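You operate a simulated robot arm through the tools that you are given. There is no shell and no other tool. Be economical: measure what you need, move in short steps, check, and stop when the job is done.

Carry out the task below with a simulated robot arm. There is one attempt and no reset: what you move stays moved.

JOB
Put the blue pad on the clear top of the long grey bench away on the right end of the wooden bench. Fetch the small black cube and set it on the fourth shelf from the bottom of the archive rack. Open the top specimen drawer, take the orange cube from the six-pocket tray and leave it in the grey tub, then shut the drawer. Put the yellow beam on the second shelf from the bottom of the steel shelves. Open the bottom drawer of the measuring bench, take the small silver block on the clear top of the long grey bench and put it away in the inside of the bottom drawer of the measuring bench and shut the drawer again. Pull the black bench drawer open. Any order will do.

The check looks at the end state, three seconds after you hand in, the way a careful person would. Anything else that was tipped, shoved, dropped, spilled or broken makes it a failure.

ROBOT AND FRAMES
A 7-joint arm with a two-finger parallel gripper on a trunk, on a base that drives. Base frame: it is fixed to the floor where the robot stands at the start and does not move with it; the origin is under the middle of the robot, x ahead of it, y to its left, z up; the surface under the hand at the start is at about z = 0.86. Lengths are in m, angles in rad, forces in N, time in s.
With the tool pointing down near the work surface it reaches from about 0.34 to 0.74 m from the robot's upright axis, wherever it stands. Its first joint turns from -2.496 to 2.496 rad. Places, roughly: black bench drawer [-1.9, 3.3, 0.8]; blue pad (9x6x6 cm) [0.5, 0.1, 0.9]; bottom drawer of the measuring bench [-1.4, 1.2, 0.6]; fourth shelf of the archive rack [0.8, 1.7, 1.3]; grey tub (48x26x13 cm) [-1.8, 0.1, 0.9]; inside of the bottom drawer of the measuring bench [-1.4, 1.1, 0.6]; orange cube [0.5, -0.25, 0.75]; right end of the wooden bench (15x26 cm) [-4.96, 0.92, 0.88]; second shelf of the steel shelves [-1.2, 3.7, 0.5]; small black cube (4x4x5 cm) [0.7, 0.1, 0.9]; small silver block (3x3x2 cm) [0.7, -0.3, 0.9]; top specimen drawer [0.6, -0.2, 0.7]; yellow beam [0.5, -0.5, 0.75]. Payload 3 kg.
The tool frame sits at the grasp point between the pads (the TCP): z along the fingers, y along the line on which they close. The tips reach 0.03 m beyond it. The gripper opens to 0.094 m. The fingers are 0.028 m wide and 0.01 m thick; the gripper's body (0.05 by 0.096 m) begins 0.055 m behind the TCP.
Orientation is that of the tool frame in the base frame, as [roll, pitch, yaw] about the fixed x, y, z axes, in that order (R = Rz(yaw) Ry(pitch) Rx(roll)). With the fingers straight down and closing along the base's y, the tool's x points along the base's -x, its y along +y and its z along -z.

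CONTROLS
- The arm moves only by the tool play_rows. Its argument "commands" is a list of rows, each an object (a shift or turn left out is 0, a gripper value left out holds the last) with "travel": the shift along the base's x, y, z in m, a list of three; "delta_rot": the turn, a rotation vector about the base's x, y, z in rad, a list of three; "grip": the gripper command, from -1 (shut) to 1 (fully open), values between in proportion. In form: [{"travel": [dx, dy, dz], "delta_rot": [wx, wy, wz], "grip": grip}, ...]. A call has 1 to 12 rows; each row shifts and turns the commanded pose from where the row before left it. Rows are played at 5 a second. More than 0.05 m and 0.15 rad between two rows, or a gripper value outside its range, and nothing of the call is played. Where a pose cannot be reached the arm comes as near as it can. A force on the tool above 40 N (or 10 N above the force at the start of the call, whichever is more), or a blocked arm, ends the call early, and 0.2 s more pass. Each finger travels about 0.045 m/s and halts on what it meets, pressing with about 42 N; the grip force reading is that of the motor and also rises with nothing between the fingers. The clock runs only during rows and for 0.2 s after the last one: add rows that do not move to give the fingers time. It gives the time, the measured TCP pose, the force on the tool (base axes), the opening and the grip force at its end, in the units of the frame above (readings bear some noise), with the torque about the TCP (base axes, N m) and any sound that the robot's microphone picked up.
- Cameras (640 x 400 px; columns grow to the right, rows downward): "scene" is now at [0.0311, 0.109, 1.7334]; the picture's right is [-0.41, -0.91, -0.00], its down [-0.81, 0.37, -0.45] and it looks along [0.41, -0.19, -0.89] (base axes); focal length 285 px, centre (320, 200). "wrist" rides on the gripper at [0.076, 0.014, -0.102] in the tool frame; the picture's right is [-0.18, 0.98, 0.00], its down [-0.75, -0.14, -0.64] and it looks along [-0.63, -0.12, 0.77] (tool axes); focal length 243 px, centre (320, 200). There is no depth. A picture from a camera that has moved, and an enlarged one, comes with that camera's place and axes in the base frame and with its lens.
- get_image(camera): a new picture of that camera. The clock stands still meanwhile.
- raise_lower(by): slides the trunk up (or, below 0, down) by that many m; the arm and the scene camera ride with it, the base frame stays. It gives what a move gives, with no picture.
- drive_base(legs): drives the robot by 1 to 6 legs, each [ahead, left, turn to the left] in m, m and rad, along the robot's own axes; the way and the turn of a leg run together, so that a leg with both is an arc; at most 1.5 m and 3.142 rad a leg. The arm and the cameras ride along, it lands a little off, and it stops where it bumps. It gives what a move gives.
- pan_tilt(pan, tilt): turns the head with the scene camera to pan (to the left, within 2.496 rad either way) and tilt (down, from -0.506 to 1.204), counted from straight ahead of the robot. It gives what a move gives.
- zoom(camera, box): a new picture of the part [left, top, right, bottom] of that camera's present view, enlarged. The clock stands still meanwhile.
- sign_off(): hands the job in; it is judged then, once.

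Go step by step. Nothing tells you exact positions but the pictures and the camera data: compare them with the known pose of the tool, close in by small moves and look again before you grip or let go. The budget is 217 turns and 202 pictures, counting those below and the enlarged ones. Unless the task says otherwise, let go and move clear before handing in, and close with one line.

The tools are called after "Request:" as name(argument=value, ...) on one line, values as JSON. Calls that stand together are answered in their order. play_rows: Moves the arm, as the interface text tells. Its arguments: {"type":"object","properties":{"commands":{"type":"array","items":{"type":"object","properties":{"travel":{"type":"array","items":{"type":"number"}},"delta_rot":{"type":"array","items":{"type":"number"}},"grip":{"type":"number"}}}}},"required":["commands"]} The other tools are called the same way: raise_lower (by) slides the trunk up or down; drive_base (legs) drives the base; pan_tilt (pan, tilt) turns the head that bears the scene camera; get_image (camera) takes a picture; zoom (camera, box) takes an enlarged picture of a part of a camera's view; sign_off () hands the job in.

At the start:

```text
t: 0.0
tool_pos: [0.5581, -0.3417, 1.1467]
tcp_rot: [3.14, -0.002, -3.141]
ft_force: [0.3, 0.0, 0.0]
moment: [-0.01, -0.01, 0.0]
width: 0.094
gripper_force: 0.1
trunk travel left (down, up): [-0.2, 0.19]
robot x, y, heading: [-0.0012, -0.0003, 0.002]
head pan, tilt: [-0.428, 1.1]
```

scene: 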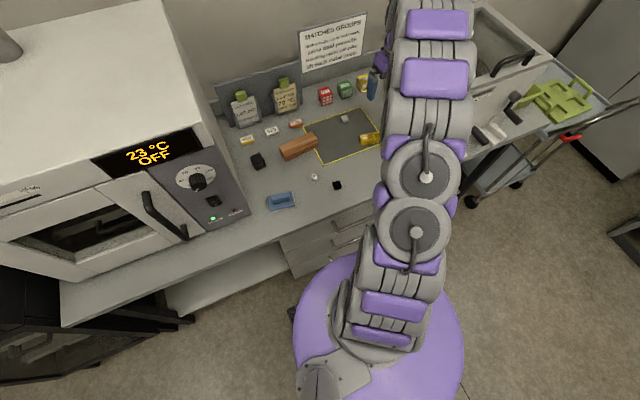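
wrist: 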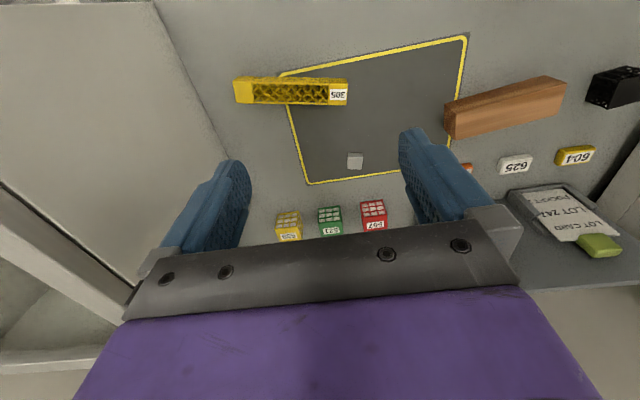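

I see the long grey bench ahead with the pad, cube, block and drawers; I take the black cube to be near (0.66,0.07) and the blue pad near (0.47,0.05). I'll look closer before moving.

Request:
zoom(camera="scene", box=[220, 60, 420, 260])

Request:
zoom(camera="scene", box=[440, 0, 640, 200])

Request:
pan_tilt(pan=0.9, tilt=0.5)

Request:
get_image(camera="scene")

Request:
pan_tilt(pan=2.2, tilt=0.5)

Request:
get_image(camera="scene")

Request:
pan_tilt(pan=-2.2, tilt=0.5)

Request:
get_image(camera="scene")

Request:
pan_tilt(pan=-0.9, tilt=0.6)

Request:
get_image(camera="scene")

```text
2.00 times, centred on (320, 160) of scene
camera zoom: at [0.0311, 0.109, 1.7334], right [-0.41, -0.91, 0.0], down [-0.81, 0.37, -0.45], along [0.41, -0.19, -0.89], focal length 570 px, centre (320, 280)
```

zoom: 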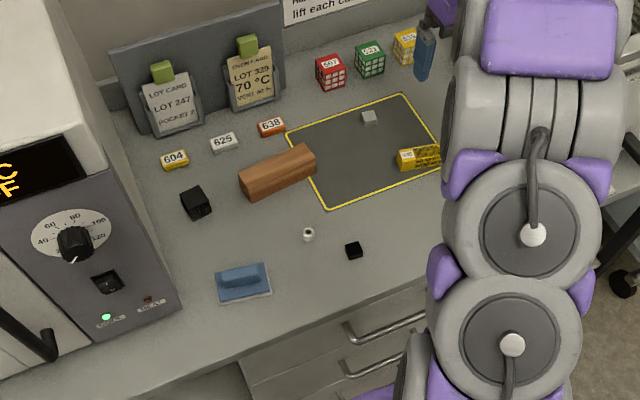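

```text
2.00 times, centred on (540, 100) of scene
camera zoom: at [0.0311, 0.109, 1.7334], right [-0.41, -0.91, 0.0], down [-0.81, 0.37, -0.45], along [0.41, -0.19, -0.89], focal length 570 px, centre (-120, 400)
```

zoom: 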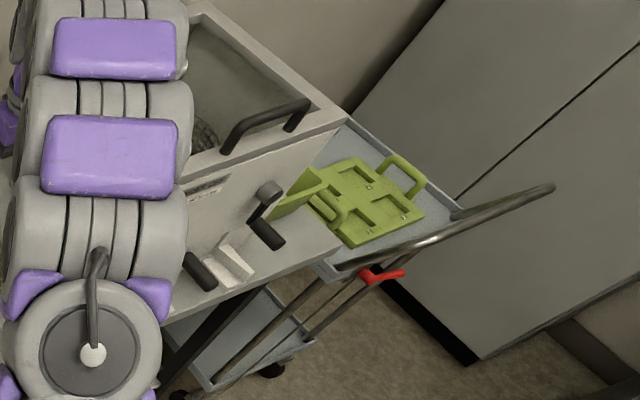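

```text
t: 1.5
tool_pos: [0.5578, -0.3414, 1.1488]
tcp_rot: [3.141, 0.0, -3.141]
ft_force: [0.1, -0.1, 0.2]
moment: [0.01, 0.01, 0.0]
width: 0.0938
gripper_force: 0.0
trunk travel left (down, up): [-0.2, 0.19]
robot x, y, heading: [0.0003, 0.0016, -0.002]
head pan, tilt: [0.901, 0.499]
```

```text
197 pictures are left
camera scene: at [0.0303, 0.2063, 1.7812], right [0.78, -0.62, 0.0], down [-0.3, -0.37, -0.88], along [0.54, 0.69, -0.48], focal length 285 px, centre (320, 200)
```

scene: 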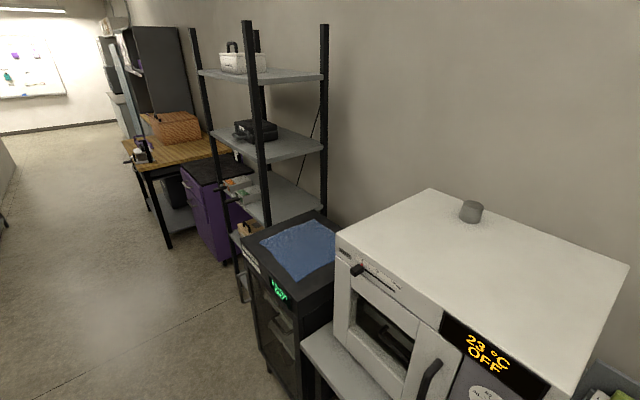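

```text
t: 3.0
tool_pos: [0.5575, -0.3426, 1.1485]
tcp_rot: [-3.141, 0.0, 3.141]
ft_force: [1.0, -0.4, 0.9]
moment: [-0.01, -0.01, 0.02]
width: 0.0941
gripper_force: 0.0
trunk travel left (down, up): [-0.2, 0.19]
robot x, y, heading: [-0.0015, 0.0005, 0.0]
head pan, tilt: [2.201, 0.499]
```

```text
196 pictures are left
camera scene: at [-0.0799, 0.2086, 1.7815], right [0.81, 0.59, 0.0], down [0.28, -0.39, -0.88], along [-0.52, 0.71, -0.48], focal length 285 px, centre (320, 200)
```

scene: 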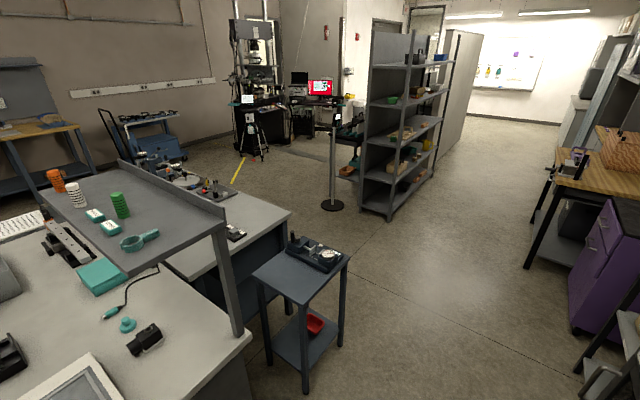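

```text
t: 6.5
tool_pos: [0.5577, -0.3431, 1.1497]
tcp_rot: [3.141, 0.001, -3.141]
ft_force: [-0.2, 0.2, 0.5]
moment: [0.04, -0.02, 0.0]
width: 0.0939
gripper_force: 0.1
trunk travel left (down, up): [-0.2, 0.19]
robot x, y, heading: [-0.0014, 0.0045, -0.001]
head pan, tilt: [-2.201, 0.499]
```

```text
195 pictures are left
camera scene: at [-0.0799, 0.0613, 1.7812], right [-0.81, 0.59, 0.0], down [0.28, 0.39, -0.88], along [-0.52, -0.71, -0.48], focal length 285 px, centre (320, 200)
```

scene: 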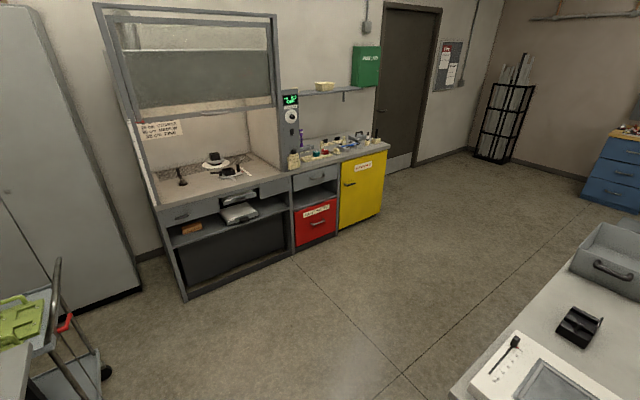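

```text
t: 8.0
tool_pos: [0.5579, -0.3429, 1.1486]
tcp_rot: [-3.141, -0.001, 3.141]
ft_force: [-0.3, -0.1, 0.4]
moment: [-0.01, 0.01, 0.02]
width: 0.0939
gripper_force: 0.1
trunk travel left (down, up): [-0.2, 0.19]
robot x, y, heading: [0.0035, -0.0026, -0.001]
head pan, tilt: [-0.901, 0.6]
```

```text
194 pictures are left
camera scene: at [0.0285, 0.0656, 1.7719], right [-0.78, -0.62, 0.0], down [-0.35, 0.44, -0.82], along [0.51, -0.65, -0.57], focal length 285 px, centre (320, 200)
```

scene: 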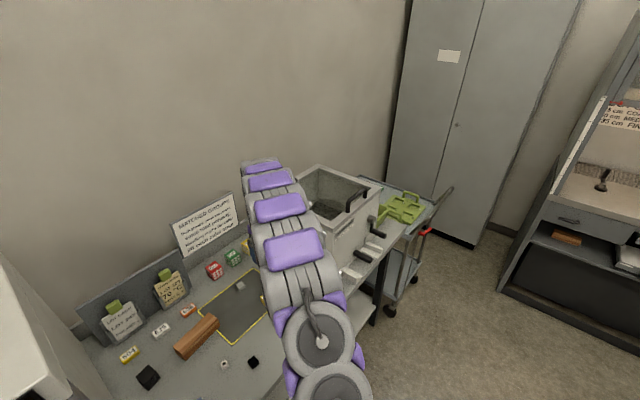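

The drawer handles are at the bench front; I need to see the front edge, the robot's footprint and the free room behind it. I'll look down ahead and to the rear.

Request:
pan_tilt(pan=0.0, tilt=1.2)

Request:
get_image(camera="scene")

Request:
pan_tilt(pan=2.49, tilt=0.9)

Request:
get_image(camera="scene")

Request:
pan_tilt(pan=-2.49, tilt=0.9)

Request:
get_image(camera="scene")

```text
t: 9.2
tool_pos: [0.5583, -0.3423, 1.1491]
tcp_rot: [-3.141, 0.001, 3.141]
ft_force: [0.1, -0.5, -0.4]
moment: [-0.02, 0.01, -0.04]
width: 0.094
gripper_force: 0.0
trunk travel left (down, up): [-0.2, 0.19]
robot x, y, heading: [0.0024, 0.0047, 0.001]
head pan, tilt: [0.0, 1.201]
```

```text
193 pictures are left
camera scene: at [0.0296, 0.135, 1.7274], right [0.0, -1.0, 0.0], down [-0.93, 0.0, -0.36], along [0.36, 0.0, -0.93], focal length 285 px, centre (320, 200)
```

scene: 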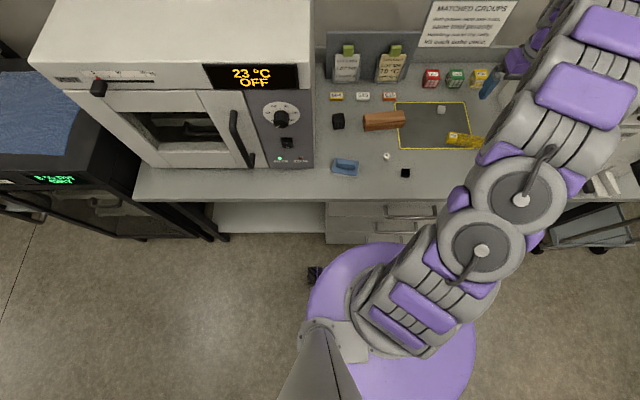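

```text
t: 11.4
tool_pos: [0.5582, -0.343, 1.1479]
tcp_rot: [3.14, 0.0, -3.141]
ft_force: [-0.6, -0.2, -0.5]
moment: [-0.02, -0.05, -0.03]
width: 0.0941
gripper_force: 0.1
trunk travel left (down, up): [-0.2, 0.19]
robot x, y, heading: [0.0017, 0.0002, -0.003]
head pan, tilt: [2.491, 0.901]
```

```text
192 pictures are left
camera scene: at [-0.0865, 0.1809, 1.7476], right [0.61, 0.8, 0.0], down [0.62, -0.47, -0.62], along [-0.5, 0.38, -0.78], focal length 285 px, centre (320, 200)
```

scene: 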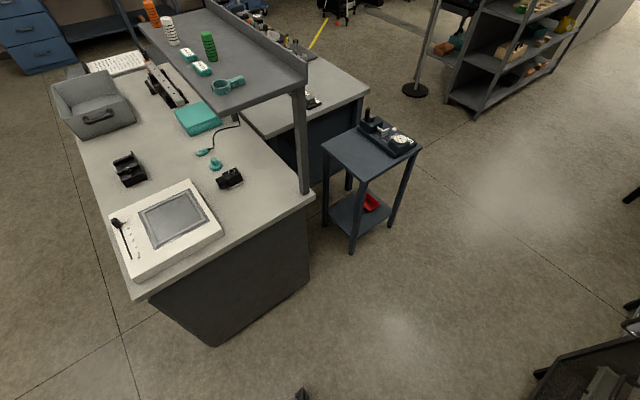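

```text
t: 15.3
tool_pos: [0.5578, -0.341, 1.1471]
tcp_rot: [-3.141, 0.0, -3.141]
ft_force: [0.7, 0.0, 0.0]
moment: [0.02, 0.03, 0.02]
width: 0.0939
gripper_force: 0.1
trunk travel left (down, up): [-0.2, 0.19]
robot x, y, heading: [-0.0014, -0.001, 0.002]
head pan, tilt: [-2.491, 0.901]
```

```text
191 pictures are left
camera scene: at [-0.0865, 0.0892, 1.7474], right [-0.61, 0.8, 0.0], down [0.62, 0.48, -0.62], along [-0.5, -0.38, -0.78], focal length 285 px, centre (320, 200)
```

scene: 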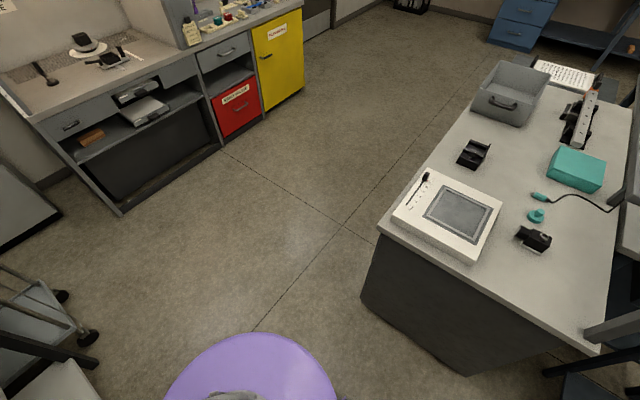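

The rear bench's near end is at x≈-0.69 for y>-0.09, so I can back up along y≈-0.45. I'll drive there to open the drawer from straight ahead and look at its handle.

Request:
drive_base(legs=[[-0.35, 0, 0], [0, -0.4, 0]])

Request:
pan_tilt(pan=0.3, tilt=1.0)

Request:
get_image(camera="scene")

Request:
get_image(camera="wrist")

```text
t: 19.7
tool_pos: [0.2071, -0.7454, 1.1486]
tcp_rot: [3.141, -0.001, 3.14]
ft_force: [0.4, 1.1, 0.3]
moment: [0.0, 0.0, -0.02]
width: 0.0938
gripper_force: 0.1
trunk travel left (down, up): [-0.2, 0.19]
robot x, y, heading: [-0.3507, -0.4037, -0.002]
head pan, tilt: [-2.491, 0.901]
```

```text
t: 22.2
tool_pos: [0.2037, -0.7452, 1.1503]
tcp_rot: [-3.14, 0.001, 3.14]
ft_force: [0.0, -0.1, -0.1]
moment: [-0.01, -0.04, 0.0]
width: 0.0941
gripper_force: 0.0
trunk travel left (down, up): [-0.2, 0.19]
robot x, y, heading: [-0.3549, -0.4031, -0.003]
head pan, tilt: [0.3, 1.0]
```

```text
190 pictures are left
camera scene: at [-0.3103, -0.2486, 1.74], right [0.29, -0.96, 0.0], down [-0.81, -0.25, -0.54], along [0.51, 0.16, -0.84], focal length 285 px, centre (320, 200)
```

scene: 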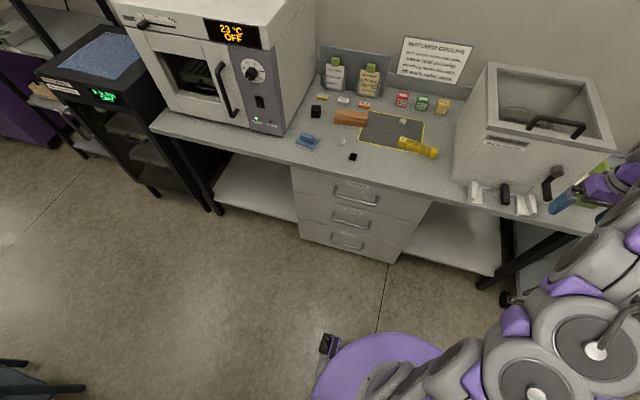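

```text
189 pictures are left
camera wrist: at [0.128, -0.7308, 1.253], right [0.19, 0.98, 0.0], down [0.75, -0.14, 0.64], along [0.63, -0.12, -0.77], focal length 243 px, centre (320, 200)
```

wrist: 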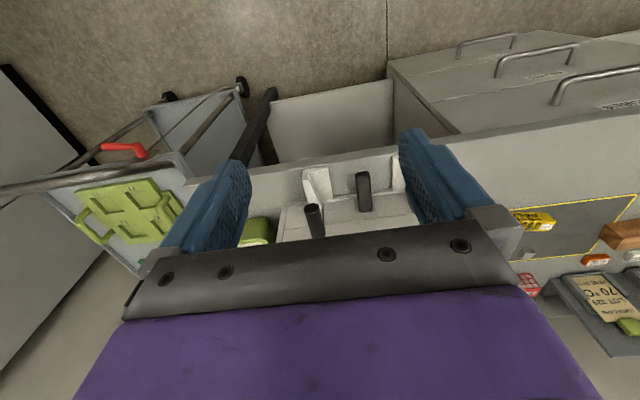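

The three specimen drawers with bar handles are visible; let me zoom to measure the top handle.

Request:
zoom(camera="scene", box=[280, 100, 480, 260])

Request:
zoom(camera="wrist", box=[380, 10, 640, 170])

```text
2.50 times, centred on (380, 180) of scene
camera zoom: at [-0.3103, -0.2486, 1.74], right [0.29, -0.96, 0.0], down [-0.81, -0.25, -0.54], along [0.51, 0.16, -0.84], focal length 712 px, centre (170, 250)
```

zoom: 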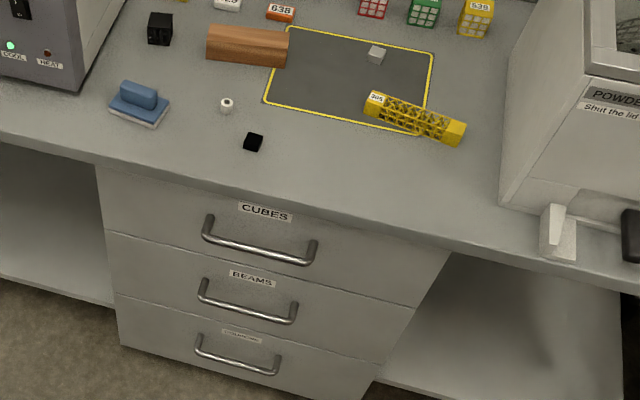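

```text
2.46 times, centred on (510, 90) of wrist
camera zoom: at [0.128, -0.7308, 1.253], right [0.19, 0.98, 0.0], down [0.75, -0.14, 0.64], along [0.63, -0.12, -0.77], focal length 597 px, centre (-148, 471)
```

zoom: 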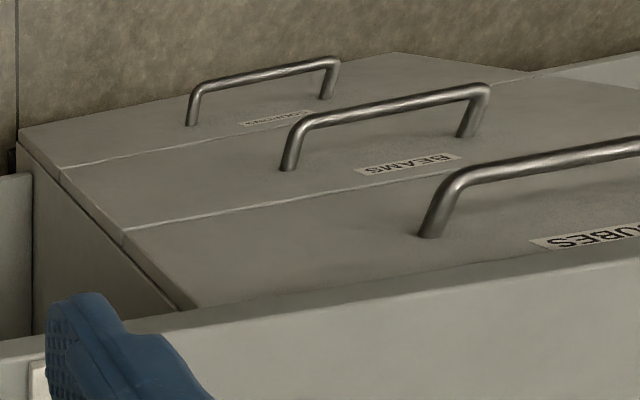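

The top handle's bar I triangulate to x≈0.343, y≈-0.20, z≈0.74. I'll turn the tool to point forward, in free air above the aisle.

Request:
play_rows(commands=[{"travel": [0, 0.0495, 0], "delta_rot": [0, -0.1428, 0]}, {"travel": [0, 0.0495, 0], "delta_rot": [0, -0.1428, 0]}, {"travel": [0, 0.0495, 0], "delta_rot": [0, -0.1428, 0]}, {"travel": [0, 0.0495, 0], "delta_rot": [0, -0.1428, 0]}, {"travel": [0, 0.0495, 0], "delta_rot": [0, -0.1428, 0]}, {"travel": [0, 0.0495, 0], "delta_rot": [0, -0.1428, 0]}, {"travel": [0, 0.0495, 0], "delta_rot": [0, -0.1428, 0]}, {"travel": [0, 0.0495, 0], "delta_rot": [0, -0.1428, 0]}, {"travel": [0, 0.0495, 0], "delta_rot": [0, -0.1428, 0]}, {"travel": [0, 0.0495, 0], "delta_rot": [0, -0.1428, 0]}, {"travel": [0, 0.0495, 0], "delta_rot": [0, -0.1428, 0]}])

Request:
play_rows(commands=[{"travel": [0, 0, -0.02], "delta_rot": [0.1428, 0, 0]}, {"travel": [0, 0, -0.02], "delta_rot": [0.1428, 0, 0]}, {"travel": [0, 0, -0.02], "delta_rot": [0.1428, 0, 0]}, {"travel": [0, 0, -0.02], "delta_rot": [0.1428, 0, 0]}, {"travel": [0, 0, -0.02], "delta_rot": [0.1428, 0, 0]}, {"travel": [0, 0, -0.02], "delta_rot": [0.1428, 0, 0]}, {"travel": [0, 0, -0.02], "delta_rot": [0.1428, 0, 0]}, {"travel": [0, 0, -0.02], "delta_rot": [0.1428, 0, 0]}, {"travel": [0, 0, -0.02], "delta_rot": [0.1428, 0, 0]}, {"travel": [0, 0, -0.02], "delta_rot": [0.1428, 0, 0]}, {"travel": [0, 0, -0.02], "delta_rot": [0.1428, 0, 0]}])

Request:
get_image(camera="scene")

Request:
get_image(camera="wrist")

```text
t: 24.6
tool_pos: [0.2415, -0.1852, 1.1694]
tcp_rot: [0.241, 1.566, 0.239]
ft_force: [1.0, 0.8, 0.2]
moment: [0.0, 0.02, 0.02]
width: 0.0939
gripper_force: 0.0
out of reach, approached as far as the arm can: row 7, 8
trunk travel left (down, up): [-0.2, 0.19]
robot x, y, heading: [-0.3514, -0.4075, -0.004]
head pan, tilt: [0.3, 1.0]
```

```text
t: 27.0
tool_pos: [0.2417, -0.1848, 0.9489]
tcp_rot: [1.573, -0.002, 1.567]
ft_force: [-0.6, 0.4, -0.4]
moment: [-0.02, -0.02, -0.02]
width: 0.0941
gripper_force: 0.0
trunk travel left (down, up): [-0.2, 0.19]
robot x, y, heading: [-0.3542, -0.4026, -0.001]
head pan, tilt: [0.3, 1.0]
```

```text
186 pictures are left
camera scene: at [-0.3108, -0.2402, 1.7392], right [0.29, -0.96, 0.0], down [-0.81, -0.25, -0.54], along [0.51, 0.16, -0.84], focal length 285 px, centre (320, 200)
```

scene: 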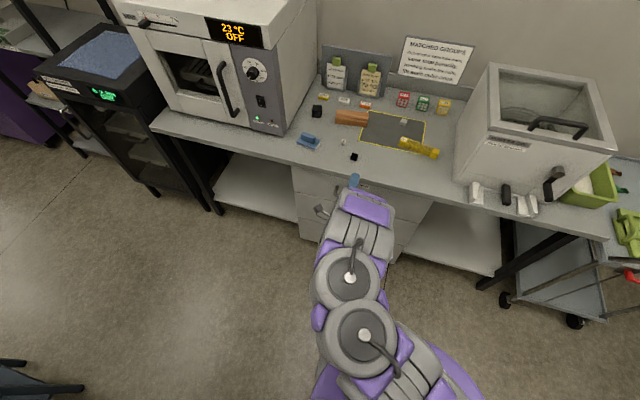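

```text
185 pictures are left
camera wrist: at [0.1391, -0.1086, 0.9641], right [0.0, -0.18, 0.98], down [-0.64, -0.75, -0.14], along [0.76, -0.63, -0.12], focal length 243 px, centre (320, 200)
```

wrist: 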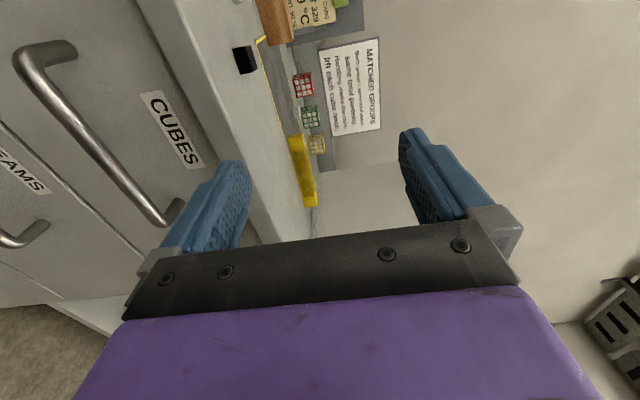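

The handle bar checks out at z≈0.745, y≈-0.19. I half close the fingers, go down in front of it, and look before moving in.

Request:
play_rows(commands=[{"travel": [0, 0, -0.041], "grip": 0.0}, {"travel": [0, 0, -0.041]}, {"travel": [0, 0, -0.041]}, {"travel": [0, 0, -0.041]}, {"travel": [0, 0, -0.04]}, {"travel": [0, 0, 0]}, {"travel": [0, 0, 0]}])

Request:
get_image(camera="wrist")

```text
t: 28.6
tool_pos: [0.2392, -0.1836, 0.7883]
tcp_rot: [1.572, 0.0, 1.567]
ft_force: [1.5, -0.2, 0.6]
moment: [0.01, 0.03, 0.0]
width: 0.0469
gripper_force: 0.0
out of reach, approached as far as the arm can: row 5
trunk travel left (down, up): [-0.2, 0.19]
robot x, y, heading: [-0.3533, -0.4025, -0.007]
head pan, tilt: [0.3, 1.0]
```

```text
184 pictures are left
camera wrist: at [0.1378, -0.1072, 0.8016], right [0.0, -0.18, 0.98], down [-0.64, -0.75, -0.14], along [0.76, -0.63, -0.12], focal length 243 px, centre (320, 200)
```

wrist: 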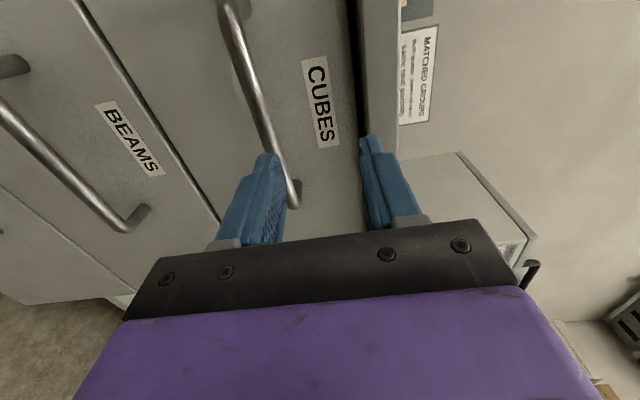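

The arm can't go lower at this trunk height, so I raise the hand slightly and lower the trunk.

Request:
play_rows(commands=[{"travel": [0, 0, 0.04]}, {"travel": [0, -0.004, 0.04]}])

Request:
raise_lower(by=-0.12)

Request:
get_image(camera="wrist")

```text
t: 29.2
tool_pos: [0.2401, -0.1898, 0.8651]
tcp_rot: [1.574, 0.0, 1.568]
ft_force: [0.4, -0.7, -0.1]
moment: [-0.01, 0.03, 0.0]
width: 0.0471
gripper_force: 0.1
trunk travel left (down, up): [-0.2, 0.19]
robot x, y, heading: [-0.3505, -0.4021, -0.003]
head pan, tilt: [0.3, 1.0]
```

```text
t: 30.7
tool_pos: [0.2405, -0.1885, 0.7463]
tcp_rot: [1.575, 0.001, 1.571]
ft_force: [0.2, 0.3, 0.1]
moment: [0.0, -0.01, 0.0]
width: 0.047
gripper_force: 0.1
trunk travel left (down, up): [-0.08, 0.31]
robot x, y, heading: [-0.35, -0.4066, -0.001]
head pan, tilt: [0.3, 1.0]
```

```text
183 pictures are left
camera wrist: at [0.1373, -0.1123, 0.7606], right [0.0, -0.18, 0.98], down [-0.64, -0.75, -0.14], along [0.76, -0.63, -0.12], focal length 243 px, centre (320, 200)
```

wrist: 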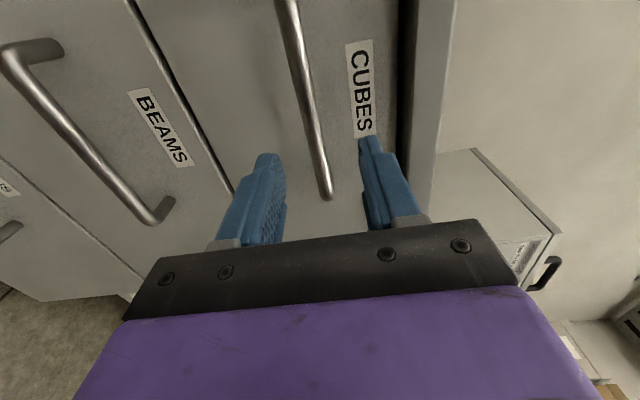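

The bar lines up between the fingers. I move in 0.095 m and close.

Request:
play_rows(commands=[{"travel": [0.032, 0, 0]}, {"travel": [0.032, 0, 0]}, {"travel": [0.03, 0, 0]}, {"travel": [0, 0, 0], "grip": -1}, {"travel": [0, 0, 0]}, {"travel": [0, 0, 0]}, {"travel": [0, 0, 0]}, {"travel": [0, 0, 0]}])

Request:
get_image(camera="wrist")

```text
t: 32.1
tool_pos: [0.3261, -0.1881, 0.7372]
tcp_rot: [1.594, 0.005, 1.572]
ft_force: [-2.0, 5.7, -38.9]
moment: [0.64, 0.56, 0.82]
width: 0.0162
gripper_force: 42.4
trunk travel left (down, up): [-0.08, 0.31]
robot x, y, heading: [-0.3548, -0.4019, 0.003]
head pan, tilt: [0.3, 1.0]
stopped in row 7: the force on the tool passed its limit at 44 N (the readings are from after the stop); the commanded pose is now the measured one
```

```text
182 pictures are left
camera wrist: at [0.2238, -0.1129, 0.7541], right [0.02, -0.18, 0.98], down [-0.64, -0.76, -0.12], along [0.76, -0.63, -0.13], focal length 243 px, centre (320, 200)
```

wrist: 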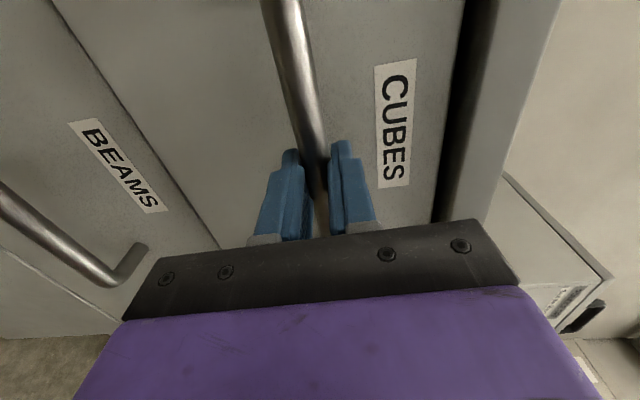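

The bar is gripped but slightly below my centre. I'll relax downward a little, then pull by small steps.

Request:
play_rows(commands=[{"travel": [0, 0, -0.004]}, {"travel": [0, 0, -0.003]}, {"travel": [0, 0, 0]}])

Request:
play_rows(commands=[{"travel": [-0.015, 0, 0]}, {"travel": [-0.02, 0, 0]}, {"travel": [-0.02, 0, 0]}, {"travel": [-0.02, 0, 0]}, {"travel": [-0.02, 0, 0]}])

```text
t: 33.0
tool_pos: [0.3309, -0.1887, 0.7371]
tcp_rot: [1.579, 0.001, 1.572]
ft_force: [2.5, 13.1, -19.0]
moment: [0.06, 0.17, 1.26]
width: 0.0158
gripper_force: 45.3
trunk travel left (down, up): [-0.08, 0.31]
robot x, y, heading: [-0.3507, -0.4064, -0.001]
head pan, tilt: [0.3, 1.0]
```

```text
t: 34.1
tool_pos: [0.2334, -0.1884, 0.7367]
tcp_rot: [1.577, 0.0, 1.571]
ft_force: [-2.2, 19.7, -1.6]
moment: [-0.04, 0.0, 0.54]
width: 0.0159
gripper_force: 45.4
trunk travel left (down, up): [-0.08, 0.31]
robot x, y, heading: [-0.3497, -0.405, -0.001]
head pan, tilt: [0.3, 1.0]
```

The drawer slides. I'll keep pulling by driving the base straight back.

Request:
drive_base(legs=[[-0.2, 0, 0]])

Request:
get_image(camera="scene")

```text
t: 35.8
tool_pos: [0.0338, -0.1898, 0.7372]
tcp_rot: [1.579, -0.001, 1.57]
ft_force: [1.9, 25.2, 10.0]
moment: [0.06, -0.11, 0.58]
width: 0.0156
gripper_force: 45.4
trunk travel left (down, up): [-0.08, 0.31]
robot x, y, heading: [-0.5514, -0.4051, 0.0]
head pan, tilt: [0.3, 1.0]
```

```text
181 pictures are left
camera scene: at [-0.5122, -0.2327, 1.6186], right [0.29, -0.96, 0.01], down [-0.8, -0.25, -0.54], along [0.52, 0.15, -0.84], focal length 285 px, centre (320, 200)
```

scene: 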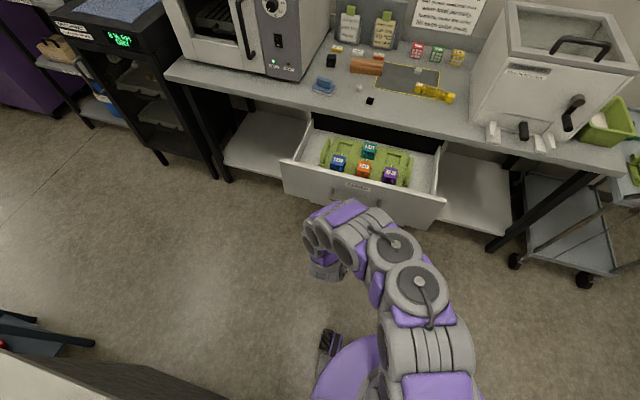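

The drawer is open with the six-pocket tray inside. Let me zoom in on it.

Request:
zoom(camera="scene", box=[270, 60, 470, 220])

Request:
play_rows(commands=[{"grip": -0.3}, {}, {}, {}])

```text
2.50 times, centred on (370, 140) of scene
camera zoom: at [-0.5122, -0.2327, 1.6186], right [0.29, -0.96, 0.01], down [-0.8, -0.25, -0.54], along [0.52, 0.15, -0.84], focal length 712 px, centre (195, 350)
```

zoom: 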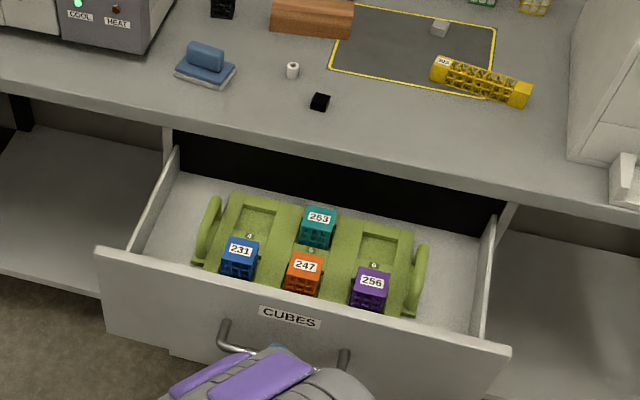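

```text
t: 36.8
tool_pos: [0.0344, -0.194, 0.7388]
tcp_rot: [1.579, -0.006, 1.571]
ft_force: [0.1, 0.2, -0.5]
moment: [0.01, 0.0, 0.0]
width: 0.0328
gripper_force: 0.0
trunk travel left (down, up): [-0.08, 0.31]
robot x, y, heading: [-0.5527, -0.4058, -0.001]
head pan, tilt: [0.3, 1.0]
```

Next I back off from the handle, rise and turn the tool downward.

Request:
play_rows(commands=[{"travel": [-0.04, 0, 0]}, {"travel": [-0.04, 0, 0]}, {"travel": [0, 0, 0.05], "grip": 1}, {"travel": [0, 0, 0.05]}, {"travel": [0, 0, 0.05]}, {"travel": [0, 0, 0.05]}, {"travel": [0, 0, 0.05]}, {"travel": [0, 0, 0.05]}])

Request:
play_rows(commands=[{"delta_rot": [-0.1428, 0, 0]}, {"delta_rot": [-0.1428, 0, 0]}, {"delta_rot": [-0.1428, 0, 0]}, {"delta_rot": [-0.1428, 0, 0]}, {"delta_rot": [-0.1428, 0, 0]}, {"delta_rot": [-0.1428, 0, 0]}, {"delta_rot": [-0.1428, 0, 0]}, {"delta_rot": [-0.1428, 0, 0]}, {"delta_rot": [-0.1428, 0, 0]}, {"delta_rot": [-0.1428, 0, 0]}, {"delta_rot": [-0.1428, 0, 0]}])

Request:
play_rows(commands=[{"travel": [0.01, 0, 0], "delta_rot": [0, 0.1428, 0]}, {"travel": [0.01, 0, 0], "delta_rot": [0, 0.1428, 0]}, {"travel": [0.01, 0, 0], "delta_rot": [0, 0.1428, 0]}, {"travel": [0.01, 0, 0], "delta_rot": [0, 0.1428, 0]}, {"travel": [0.01, 0, 0], "delta_rot": [0, 0.1428, 0]}, {"travel": [0.01, 0, 0], "delta_rot": [0, 0.1428, 0]}, {"travel": [0.01, 0, 0], "delta_rot": [0, 0.1428, 0]}, {"travel": [0.01, 0, 0], "delta_rot": [0, 0.1428, 0]}, {"travel": [0.01, 0, 0], "delta_rot": [0, 0.1428, 0]}, {"travel": [0.01, 0, 0], "delta_rot": [0, 0.1428, 0]}, {"travel": [0.01, 0, 0], "delta_rot": [0, 0.1428, 0]}])

```text
t: 38.5
tool_pos: [-0.0343, -0.1792, 1.023]
tcp_rot: [1.58, -0.01, 1.569]
ft_force: [0.3, 0.0, -0.5]
moment: [0.0, 0.01, -0.05]
width: 0.094
gripper_force: 0.1
out of reach, approached as far as the arm can: row 7, 8
trunk travel left (down, up): [-0.08, 0.31]
robot x, y, heading: [-0.5513, -0.4035, -0.004]
head pan, tilt: [0.3, 1.0]
```

```text
t: 41.0
tool_pos: [-0.0342, -0.1796, 1.0212]
tcp_rot: [1.845, 1.565, 1.839]
ft_force: [0.2, 0.0, -0.9]
moment: [0.0, 0.02, 0.01]
width: 0.0941
gripper_force: 0.1
trunk travel left (down, up): [-0.08, 0.31]
robot x, y, heading: [-0.5538, -0.4034, -0.001]
head pan, tilt: [0.3, 1.0]
```

```text
t: 43.4
tool_pos: [0.0789, -0.1796, 1.0213]
tcp_rot: [-3.133, -0.003, 3.133]
ft_force: [-0.2, 0.1, 0.1]
moment: [0.0, 0.03, -0.02]
width: 0.094
gripper_force: 0.1
trunk travel left (down, up): [-0.08, 0.31]
robot x, y, heading: [-0.5507, -0.4074, -0.004]
head pan, tilt: [0.3, 1.0]
```

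Tool points down. I drive forward 0.13 so it hovers over the drawer and look.

Request:
drive_base(legs=[[0.13, 0, 0]])

Request:
get_image(camera="wrist")

Request:
zoom(camera="scene", box=[220, 60, 460, 260])

```text
t: 44.6
tool_pos: [0.2085, -0.1807, 1.021]
tcp_rot: [-3.134, -0.001, 3.13]
ft_force: [0.7, 0.7, -0.4]
moment: [0.02, 0.01, -0.04]
width: 0.0942
gripper_force: 0.0
trunk travel left (down, up): [-0.08, 0.31]
robot x, y, heading: [-0.4218, -0.4066, -0.003]
head pan, tilt: [0.3, 1.0]
```

```text
179 pictures are left
camera wrist: at [0.132, -0.1649, 1.1239], right [0.19, 0.98, -0.01], down [0.75, -0.14, 0.64], along [0.63, -0.13, -0.77], focal length 243 px, centre (320, 200)
```

wrist: 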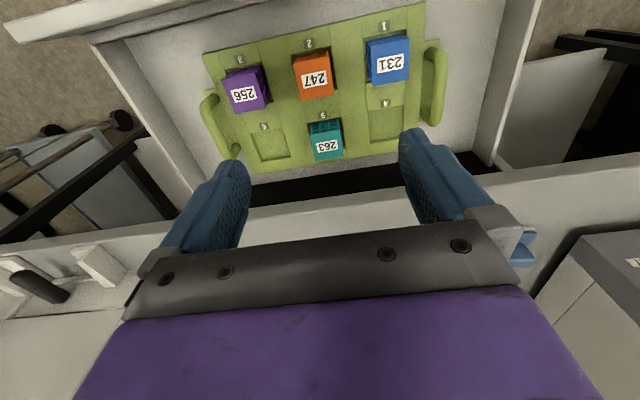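

```text
2.00 times, centred on (340, 160) of scene
camera zoom: at [-0.3777, -0.2426, 1.6194], right [0.29, -0.96, 0.0], down [-0.81, -0.25, -0.54], along [0.51, 0.16, -0.84], focal length 570 px, centre (280, 280)
```

zoom: 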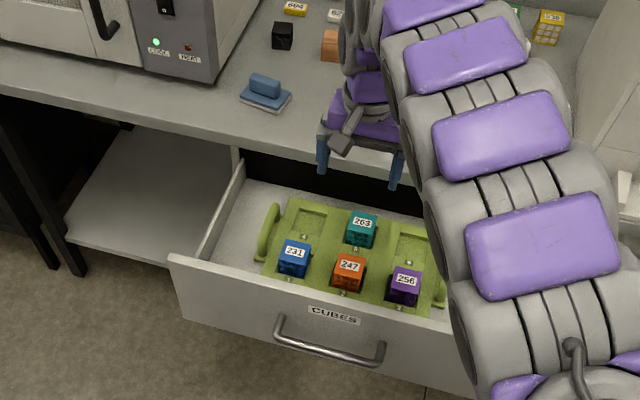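

Orange cube top triangulates to (0.225,-0.191,0.733). I go over it and down to 0.81 for a check.

Request:
play_rows(commands=[{"travel": [0.0165, -0.0105, -0.042]}, {"travel": [0, 0, -0.042]}, {"travel": [0, 0, -0.042]}, {"travel": [0, 0, -0.042]}, {"travel": [0, 0, -0.042]}, {}])

Request:
get_image(camera="wrist")

Request:
zoom(camera="scene", box=[300, 100, 460, 220])

```text
t: 46.0
tool_pos: [0.2209, -0.1919, 0.8127]
tcp_rot: [-3.135, 0.0, 3.135]
ft_force: [-0.3, 1.0, -0.3]
moment: [0.0, 0.01, 0.0]
width: 0.0939
gripper_force: 0.0
trunk travel left (down, up): [-0.08, 0.31]
robot x, y, heading: [-0.4234, -0.3996, -0.004]
head pan, tilt: [0.3, 1.0]
```

```text
177 pictures are left
camera wrist: at [0.1447, -0.1763, 0.9151], right [0.19, 0.98, -0.01], down [0.75, -0.14, 0.64], along [0.63, -0.13, -0.77], focal length 243 px, centre (320, 200)
```

wrist: 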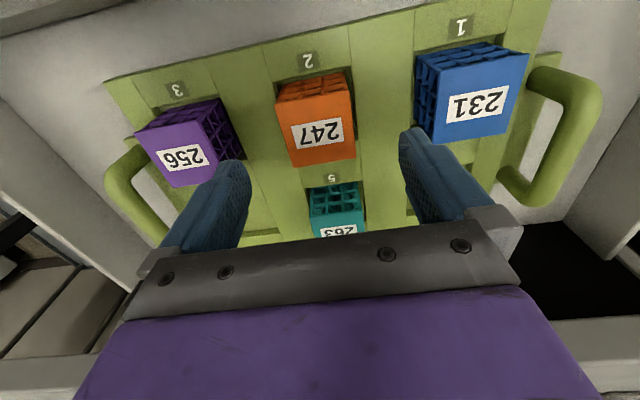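

```text
3.33 times, centred on (380, 160) of scene
camera zoom: at [-0.3788, -0.2423, 1.6194], right [0.29, -0.96, 0.0], down [-0.81, -0.25, -0.54], along [0.51, 0.16, -0.84], focal length 949 px, centre (120, 333)
```

zoom: 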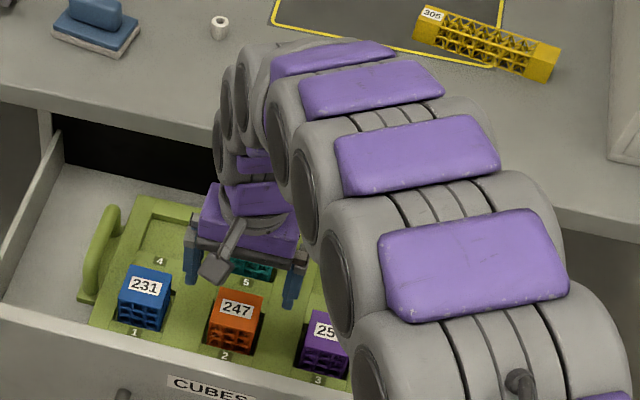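

Cube is centred at about (0.228,-0.194). I descend around it and grip.

Request:
play_rows(commands=[{"travel": [0.006, -0.002, -0.03]}, {"travel": [0, 0, -0.03]}, {"travel": [0, 0, -0.03]}, {}, {"grip": -1}, {}, {}, {}, {}, {}])

Request:
get_image(camera="wrist")

```text
t: 46.8
tool_pos: [0.2312, -0.1919, 0.7456]
tcp_rot: [-3.14, 0.012, 3.133]
ft_force: [-0.6, -0.7, 6.9]
moment: [0.37, 0.14, 0.15]
width: 0.0935
gripper_force: 0.0
trunk travel left (down, up): [-0.08, 0.31]
robot x, y, heading: [-0.4169, -0.4032, -0.003]
head pan, tilt: [0.3, 1.0]
stopped in row 3: the force on the tool passed its limit at 53 N (the readings are from after the stop); the commanded pose is now the measured one
```

```text
175 pictures are left
camera wrist: at [0.1527, -0.1781, 0.8473], right [0.19, 0.98, 0.0], down [0.74, -0.15, 0.65], along [0.64, -0.13, -0.76], focal length 243 px, centre (320, 200)
```

wrist: 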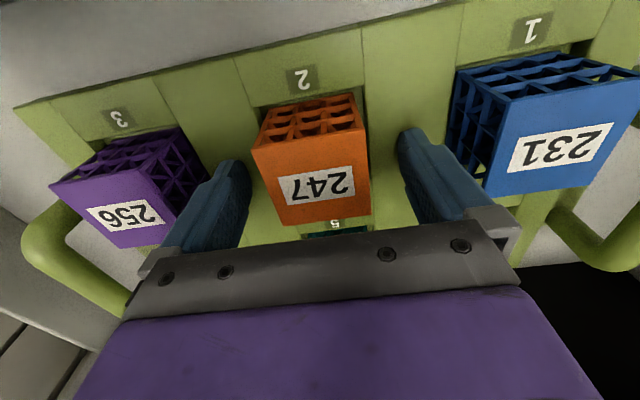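

The finger tips touched the tray deck (z≈0.713); the cube reaches well between the fingers. I lift 5 mm and close.

Request:
play_rows(commands=[{"travel": [-0.002, 0, 0.005]}, {"grip": -1}, {}, {}, {}, {}, {}])

Request:
get_image(camera="wrist")

```text
t: 48.4
tool_pos: [0.2292, -0.1912, 0.7502]
tcp_rot: [-3.138, 0.01, 3.133]
ft_force: [-0.6, -0.5, 2.0]
moment: [-0.04, 0.0, 0.02]
width: 0.0535
gripper_force: 42.1
trunk travel left (down, up): [-0.08, 0.31]
robot x, y, heading: [-0.4181, -0.4006, -0.001]
head pan, tilt: [0.3, 1.0]
```

```text
174 pictures are left
camera wrist: at [0.1505, -0.1778, 0.8518], right [0.19, 0.98, 0.0], down [0.74, -0.15, 0.65], along [0.64, -0.13, -0.76], focal length 243 px, centre (320, 200)
```

wrist: 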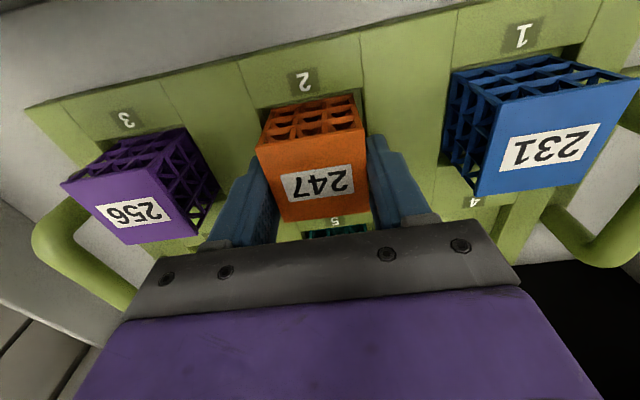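

The cube is gripped at 53 mm. I lift straight up.

Request:
play_rows(commands=[{"travel": [0, 0, 0.02]}, {"travel": [0, 0, 0.04]}, {"travel": [0, 0, 0.05]}, {"travel": [0, 0, 0.05]}, {"travel": [0, 0, 0.05]}, {"travel": [0, 0, 0.05]}])

Request:
get_image(camera="wrist")

Request:
get_image(camera="scene")

```text
t: 49.8
tool_pos: [0.2279, -0.1925, 1.0119]
tcp_rot: [-3.137, 0.009, 3.133]
ft_force: [0.3, 0.7, 0.2]
moment: [0.04, -0.01, -0.01]
width: 0.0001
gripper_force: 32.9
trunk travel left (down, up): [-0.08, 0.31]
robot x, y, heading: [-0.4208, -0.4072, -0.004]
head pan, tilt: [0.3, 1.0]
```

```text
173 pictures are left
camera wrist: at [0.1495, -0.1785, 1.1133], right [0.19, 0.98, 0.0], down [0.75, -0.15, 0.65], along [0.64, -0.13, -0.76], focal length 243 px, centre (320, 200)
```

wrist: 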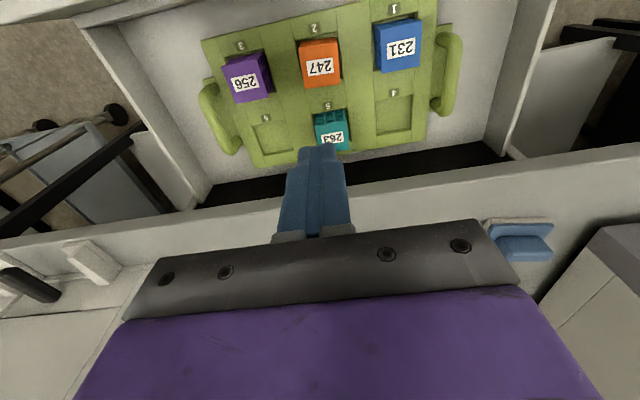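

```text
172 pictures are left
camera scene: at [-0.3797, -0.2431, 1.6195], right [0.29, -0.96, 0.0], down [-0.81, -0.25, -0.54], along [0.51, 0.16, -0.84], focal length 285 px, centre (320, 200)
```

scene: 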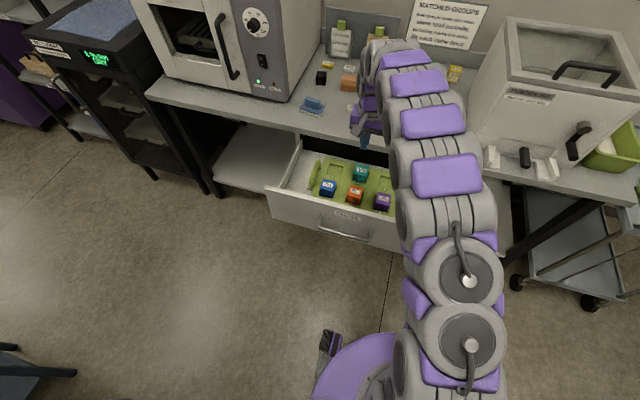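

The cube slipped out and stayed in its pocket. Let me look closer at it and at the sign before retrying.

Request:
zoom(camera="wrist", box=[220, 0, 440, 140])

Request:
zoom(camera="scene", box=[300, 0, 500, 120])

Request:
zoom(camera="scene", box=[310, 150, 400, 220])

```text
2.86 times, centred on (330, 70) of wrist
camera zoom: at [0.1495, -0.1785, 1.1133], right [0.19, 0.98, 0.0], down [0.75, -0.15, 0.65], along [0.64, -0.13, -0.76], focal length 693 px, centre (291, 571)
```

zoom: 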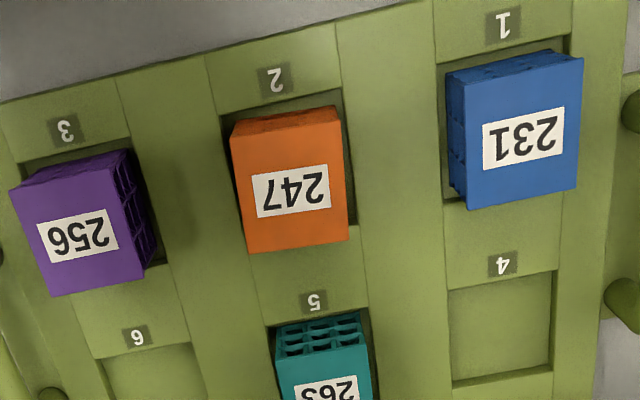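

```text
3.20 times, centred on (400, 60) of scene
camera zoom: at [-0.3797, -0.2431, 1.6195], right [0.29, -0.96, 0.0], down [-0.81, -0.25, -0.54], along [0.51, 0.16, -0.84], focal length 911 px, centre (64, 648)
```

zoom: 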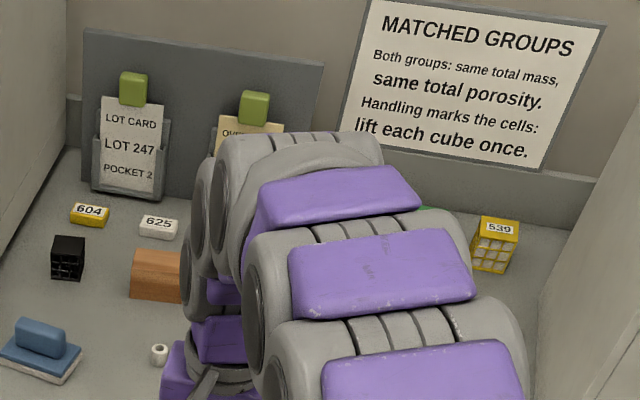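

```text
5.71 times, centred on (355, 185) of scene
camera zoom: at [-0.3797, -0.2431, 1.6195], right [0.29, -0.96, 0.0], down [-0.81, -0.25, -0.54], along [0.51, 0.16, -0.84], focal length 1627 px, centre (120, 286)
```

zoom: 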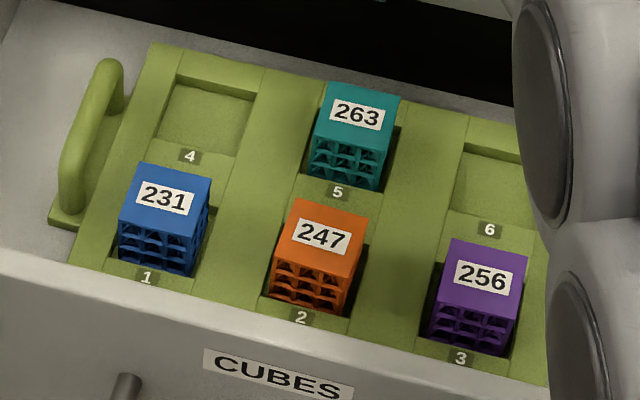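

The cube looks unharmed and still seated. I retry centred at x≈0.223 and lift slowly, watching width and force.

Request:
play_rows(commands=[{"grip": 1}, {"travel": [-0.005, 0, -0.05]}, {"travel": [0, 0, -0.05]}, {"travel": [0, 0, -0.05]}, {"travel": [0, 0, -0.05]}, {"travel": [0, 0, -0.04]}, {"travel": [0, 0, -0.02]}, {}])

Request:
get_image(camera="wrist")

```text
refused: row 2 steps farther than a row can; nothing moved
```

```text
168 pictures are left
camera wrist: at [0.1495, -0.1785, 1.1133], right [0.19, 0.98, 0.0], down [0.75, -0.15, 0.65], along [0.64, -0.13, -0.76], focal length 243 px, centre (320, 200)
```

wrist: 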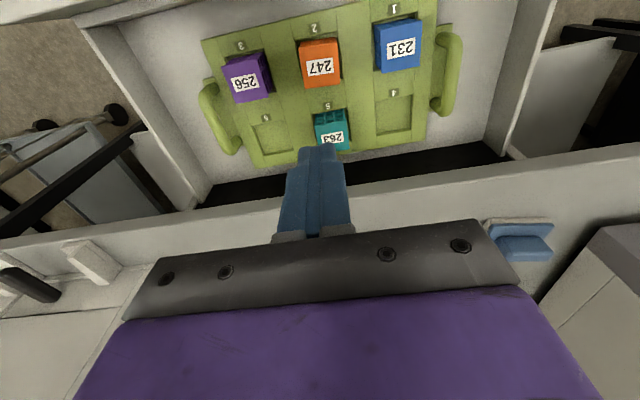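

I need slightly smaller steps; same approach.

Request:
play_rows(commands=[{"travel": [-0.005, 0, 0], "grip": 1}, {"travel": [0, 0, -0.048]}, {"travel": [0, 0, -0.048]}, {"travel": [0, 0, -0.048]}, {"travel": [0, 0, -0.048]}, {"travel": [0, 0, -0.048]}, {"travel": [0, 0, -0.018]}, {"travel": [0, 0, -0.004]}, {}])

Request:
get_image(camera="wrist")

Request:
zoom(camera="scene", box=[310, 130, 420, 220])

```text
t: 51.8
tool_pos: [0.2237, -0.1912, 0.748]
tcp_rot: [-3.137, 0.01, 3.134]
ft_force: [-0.1, 0.5, 0.3]
moment: [-0.01, 0.02, -0.01]
width: 0.0941
gripper_force: 0.1
trunk travel left (down, up): [-0.08, 0.31]
robot x, y, heading: [-0.4168, -0.4037, -0.004]
head pan, tilt: [0.3, 1.0]
```

```text
167 pictures are left
camera wrist: at [0.1456, -0.1774, 0.8502], right [0.19, 0.98, 0.0], down [0.75, -0.15, 0.65], along [0.64, -0.13, -0.76], focal length 243 px, centre (320, 200)
```

wrist: 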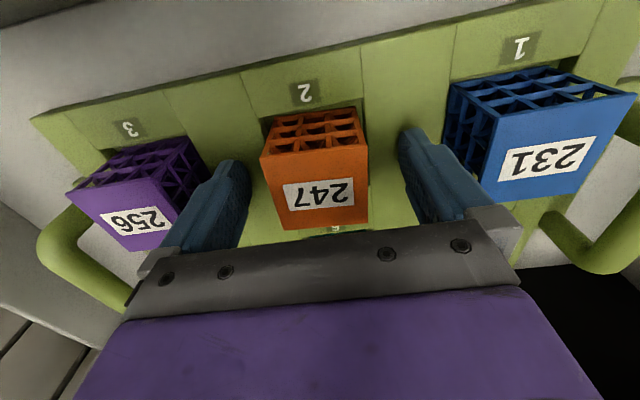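

```text
4.44 times, centred on (365, 175) of scene
camera zoom: at [-0.3782, -0.2422, 1.6194], right [0.29, -0.96, 0.0], down [-0.81, -0.25, -0.54], along [0.51, 0.16, -0.84], focal length 1266 px, centre (120, 311)
```

zoom: 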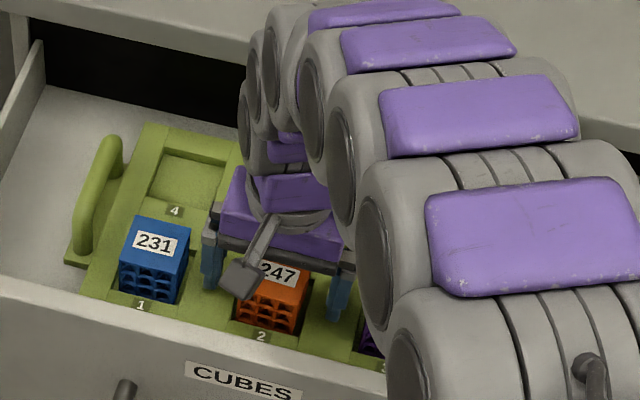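

Geometry agrees with the picture. I close, then lift 1 cm slowly.

Request:
play_rows(commands=[{"travel": [0, 0, -0.002], "grip": -1}, {}, {}, {}, {}, {}, {"travel": [0, 0, 0.003]}, {"travel": [0, 0, 0.003]}, {"travel": [0, 0, 0.004]}, {}])

Request:
get_image(camera="wrist")

```text
t: 54.0
tool_pos: [0.2227, -0.1925, 0.7553]
tcp_rot: [-3.137, 0.01, 3.134]
ft_force: [-0.9, -1.0, 0.1]
moment: [0.03, 0.01, -0.03]
width: 0.0536
gripper_force: 42.4
trunk travel left (down, up): [-0.08, 0.31]
robot x, y, heading: [-0.4204, -0.4057, -0.0]
head pan, tilt: [0.3, 1.0]
```

```text
165 pictures are left
camera wrist: at [0.1453, -0.1777, 0.858], right [0.19, 0.98, 0.0], down [0.75, -0.15, 0.65], along [0.64, -0.13, -0.76], focal length 243 px, centre (320, 200)
```

wrist: 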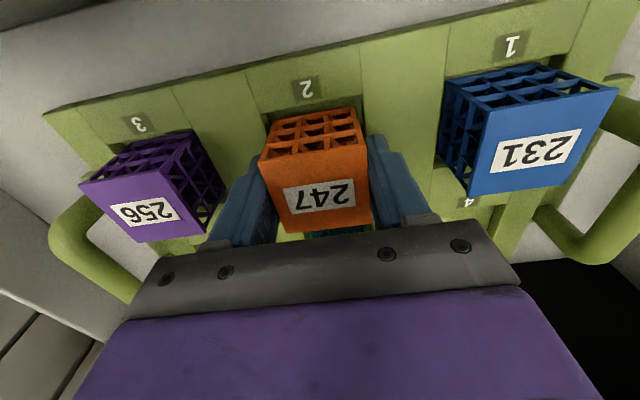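

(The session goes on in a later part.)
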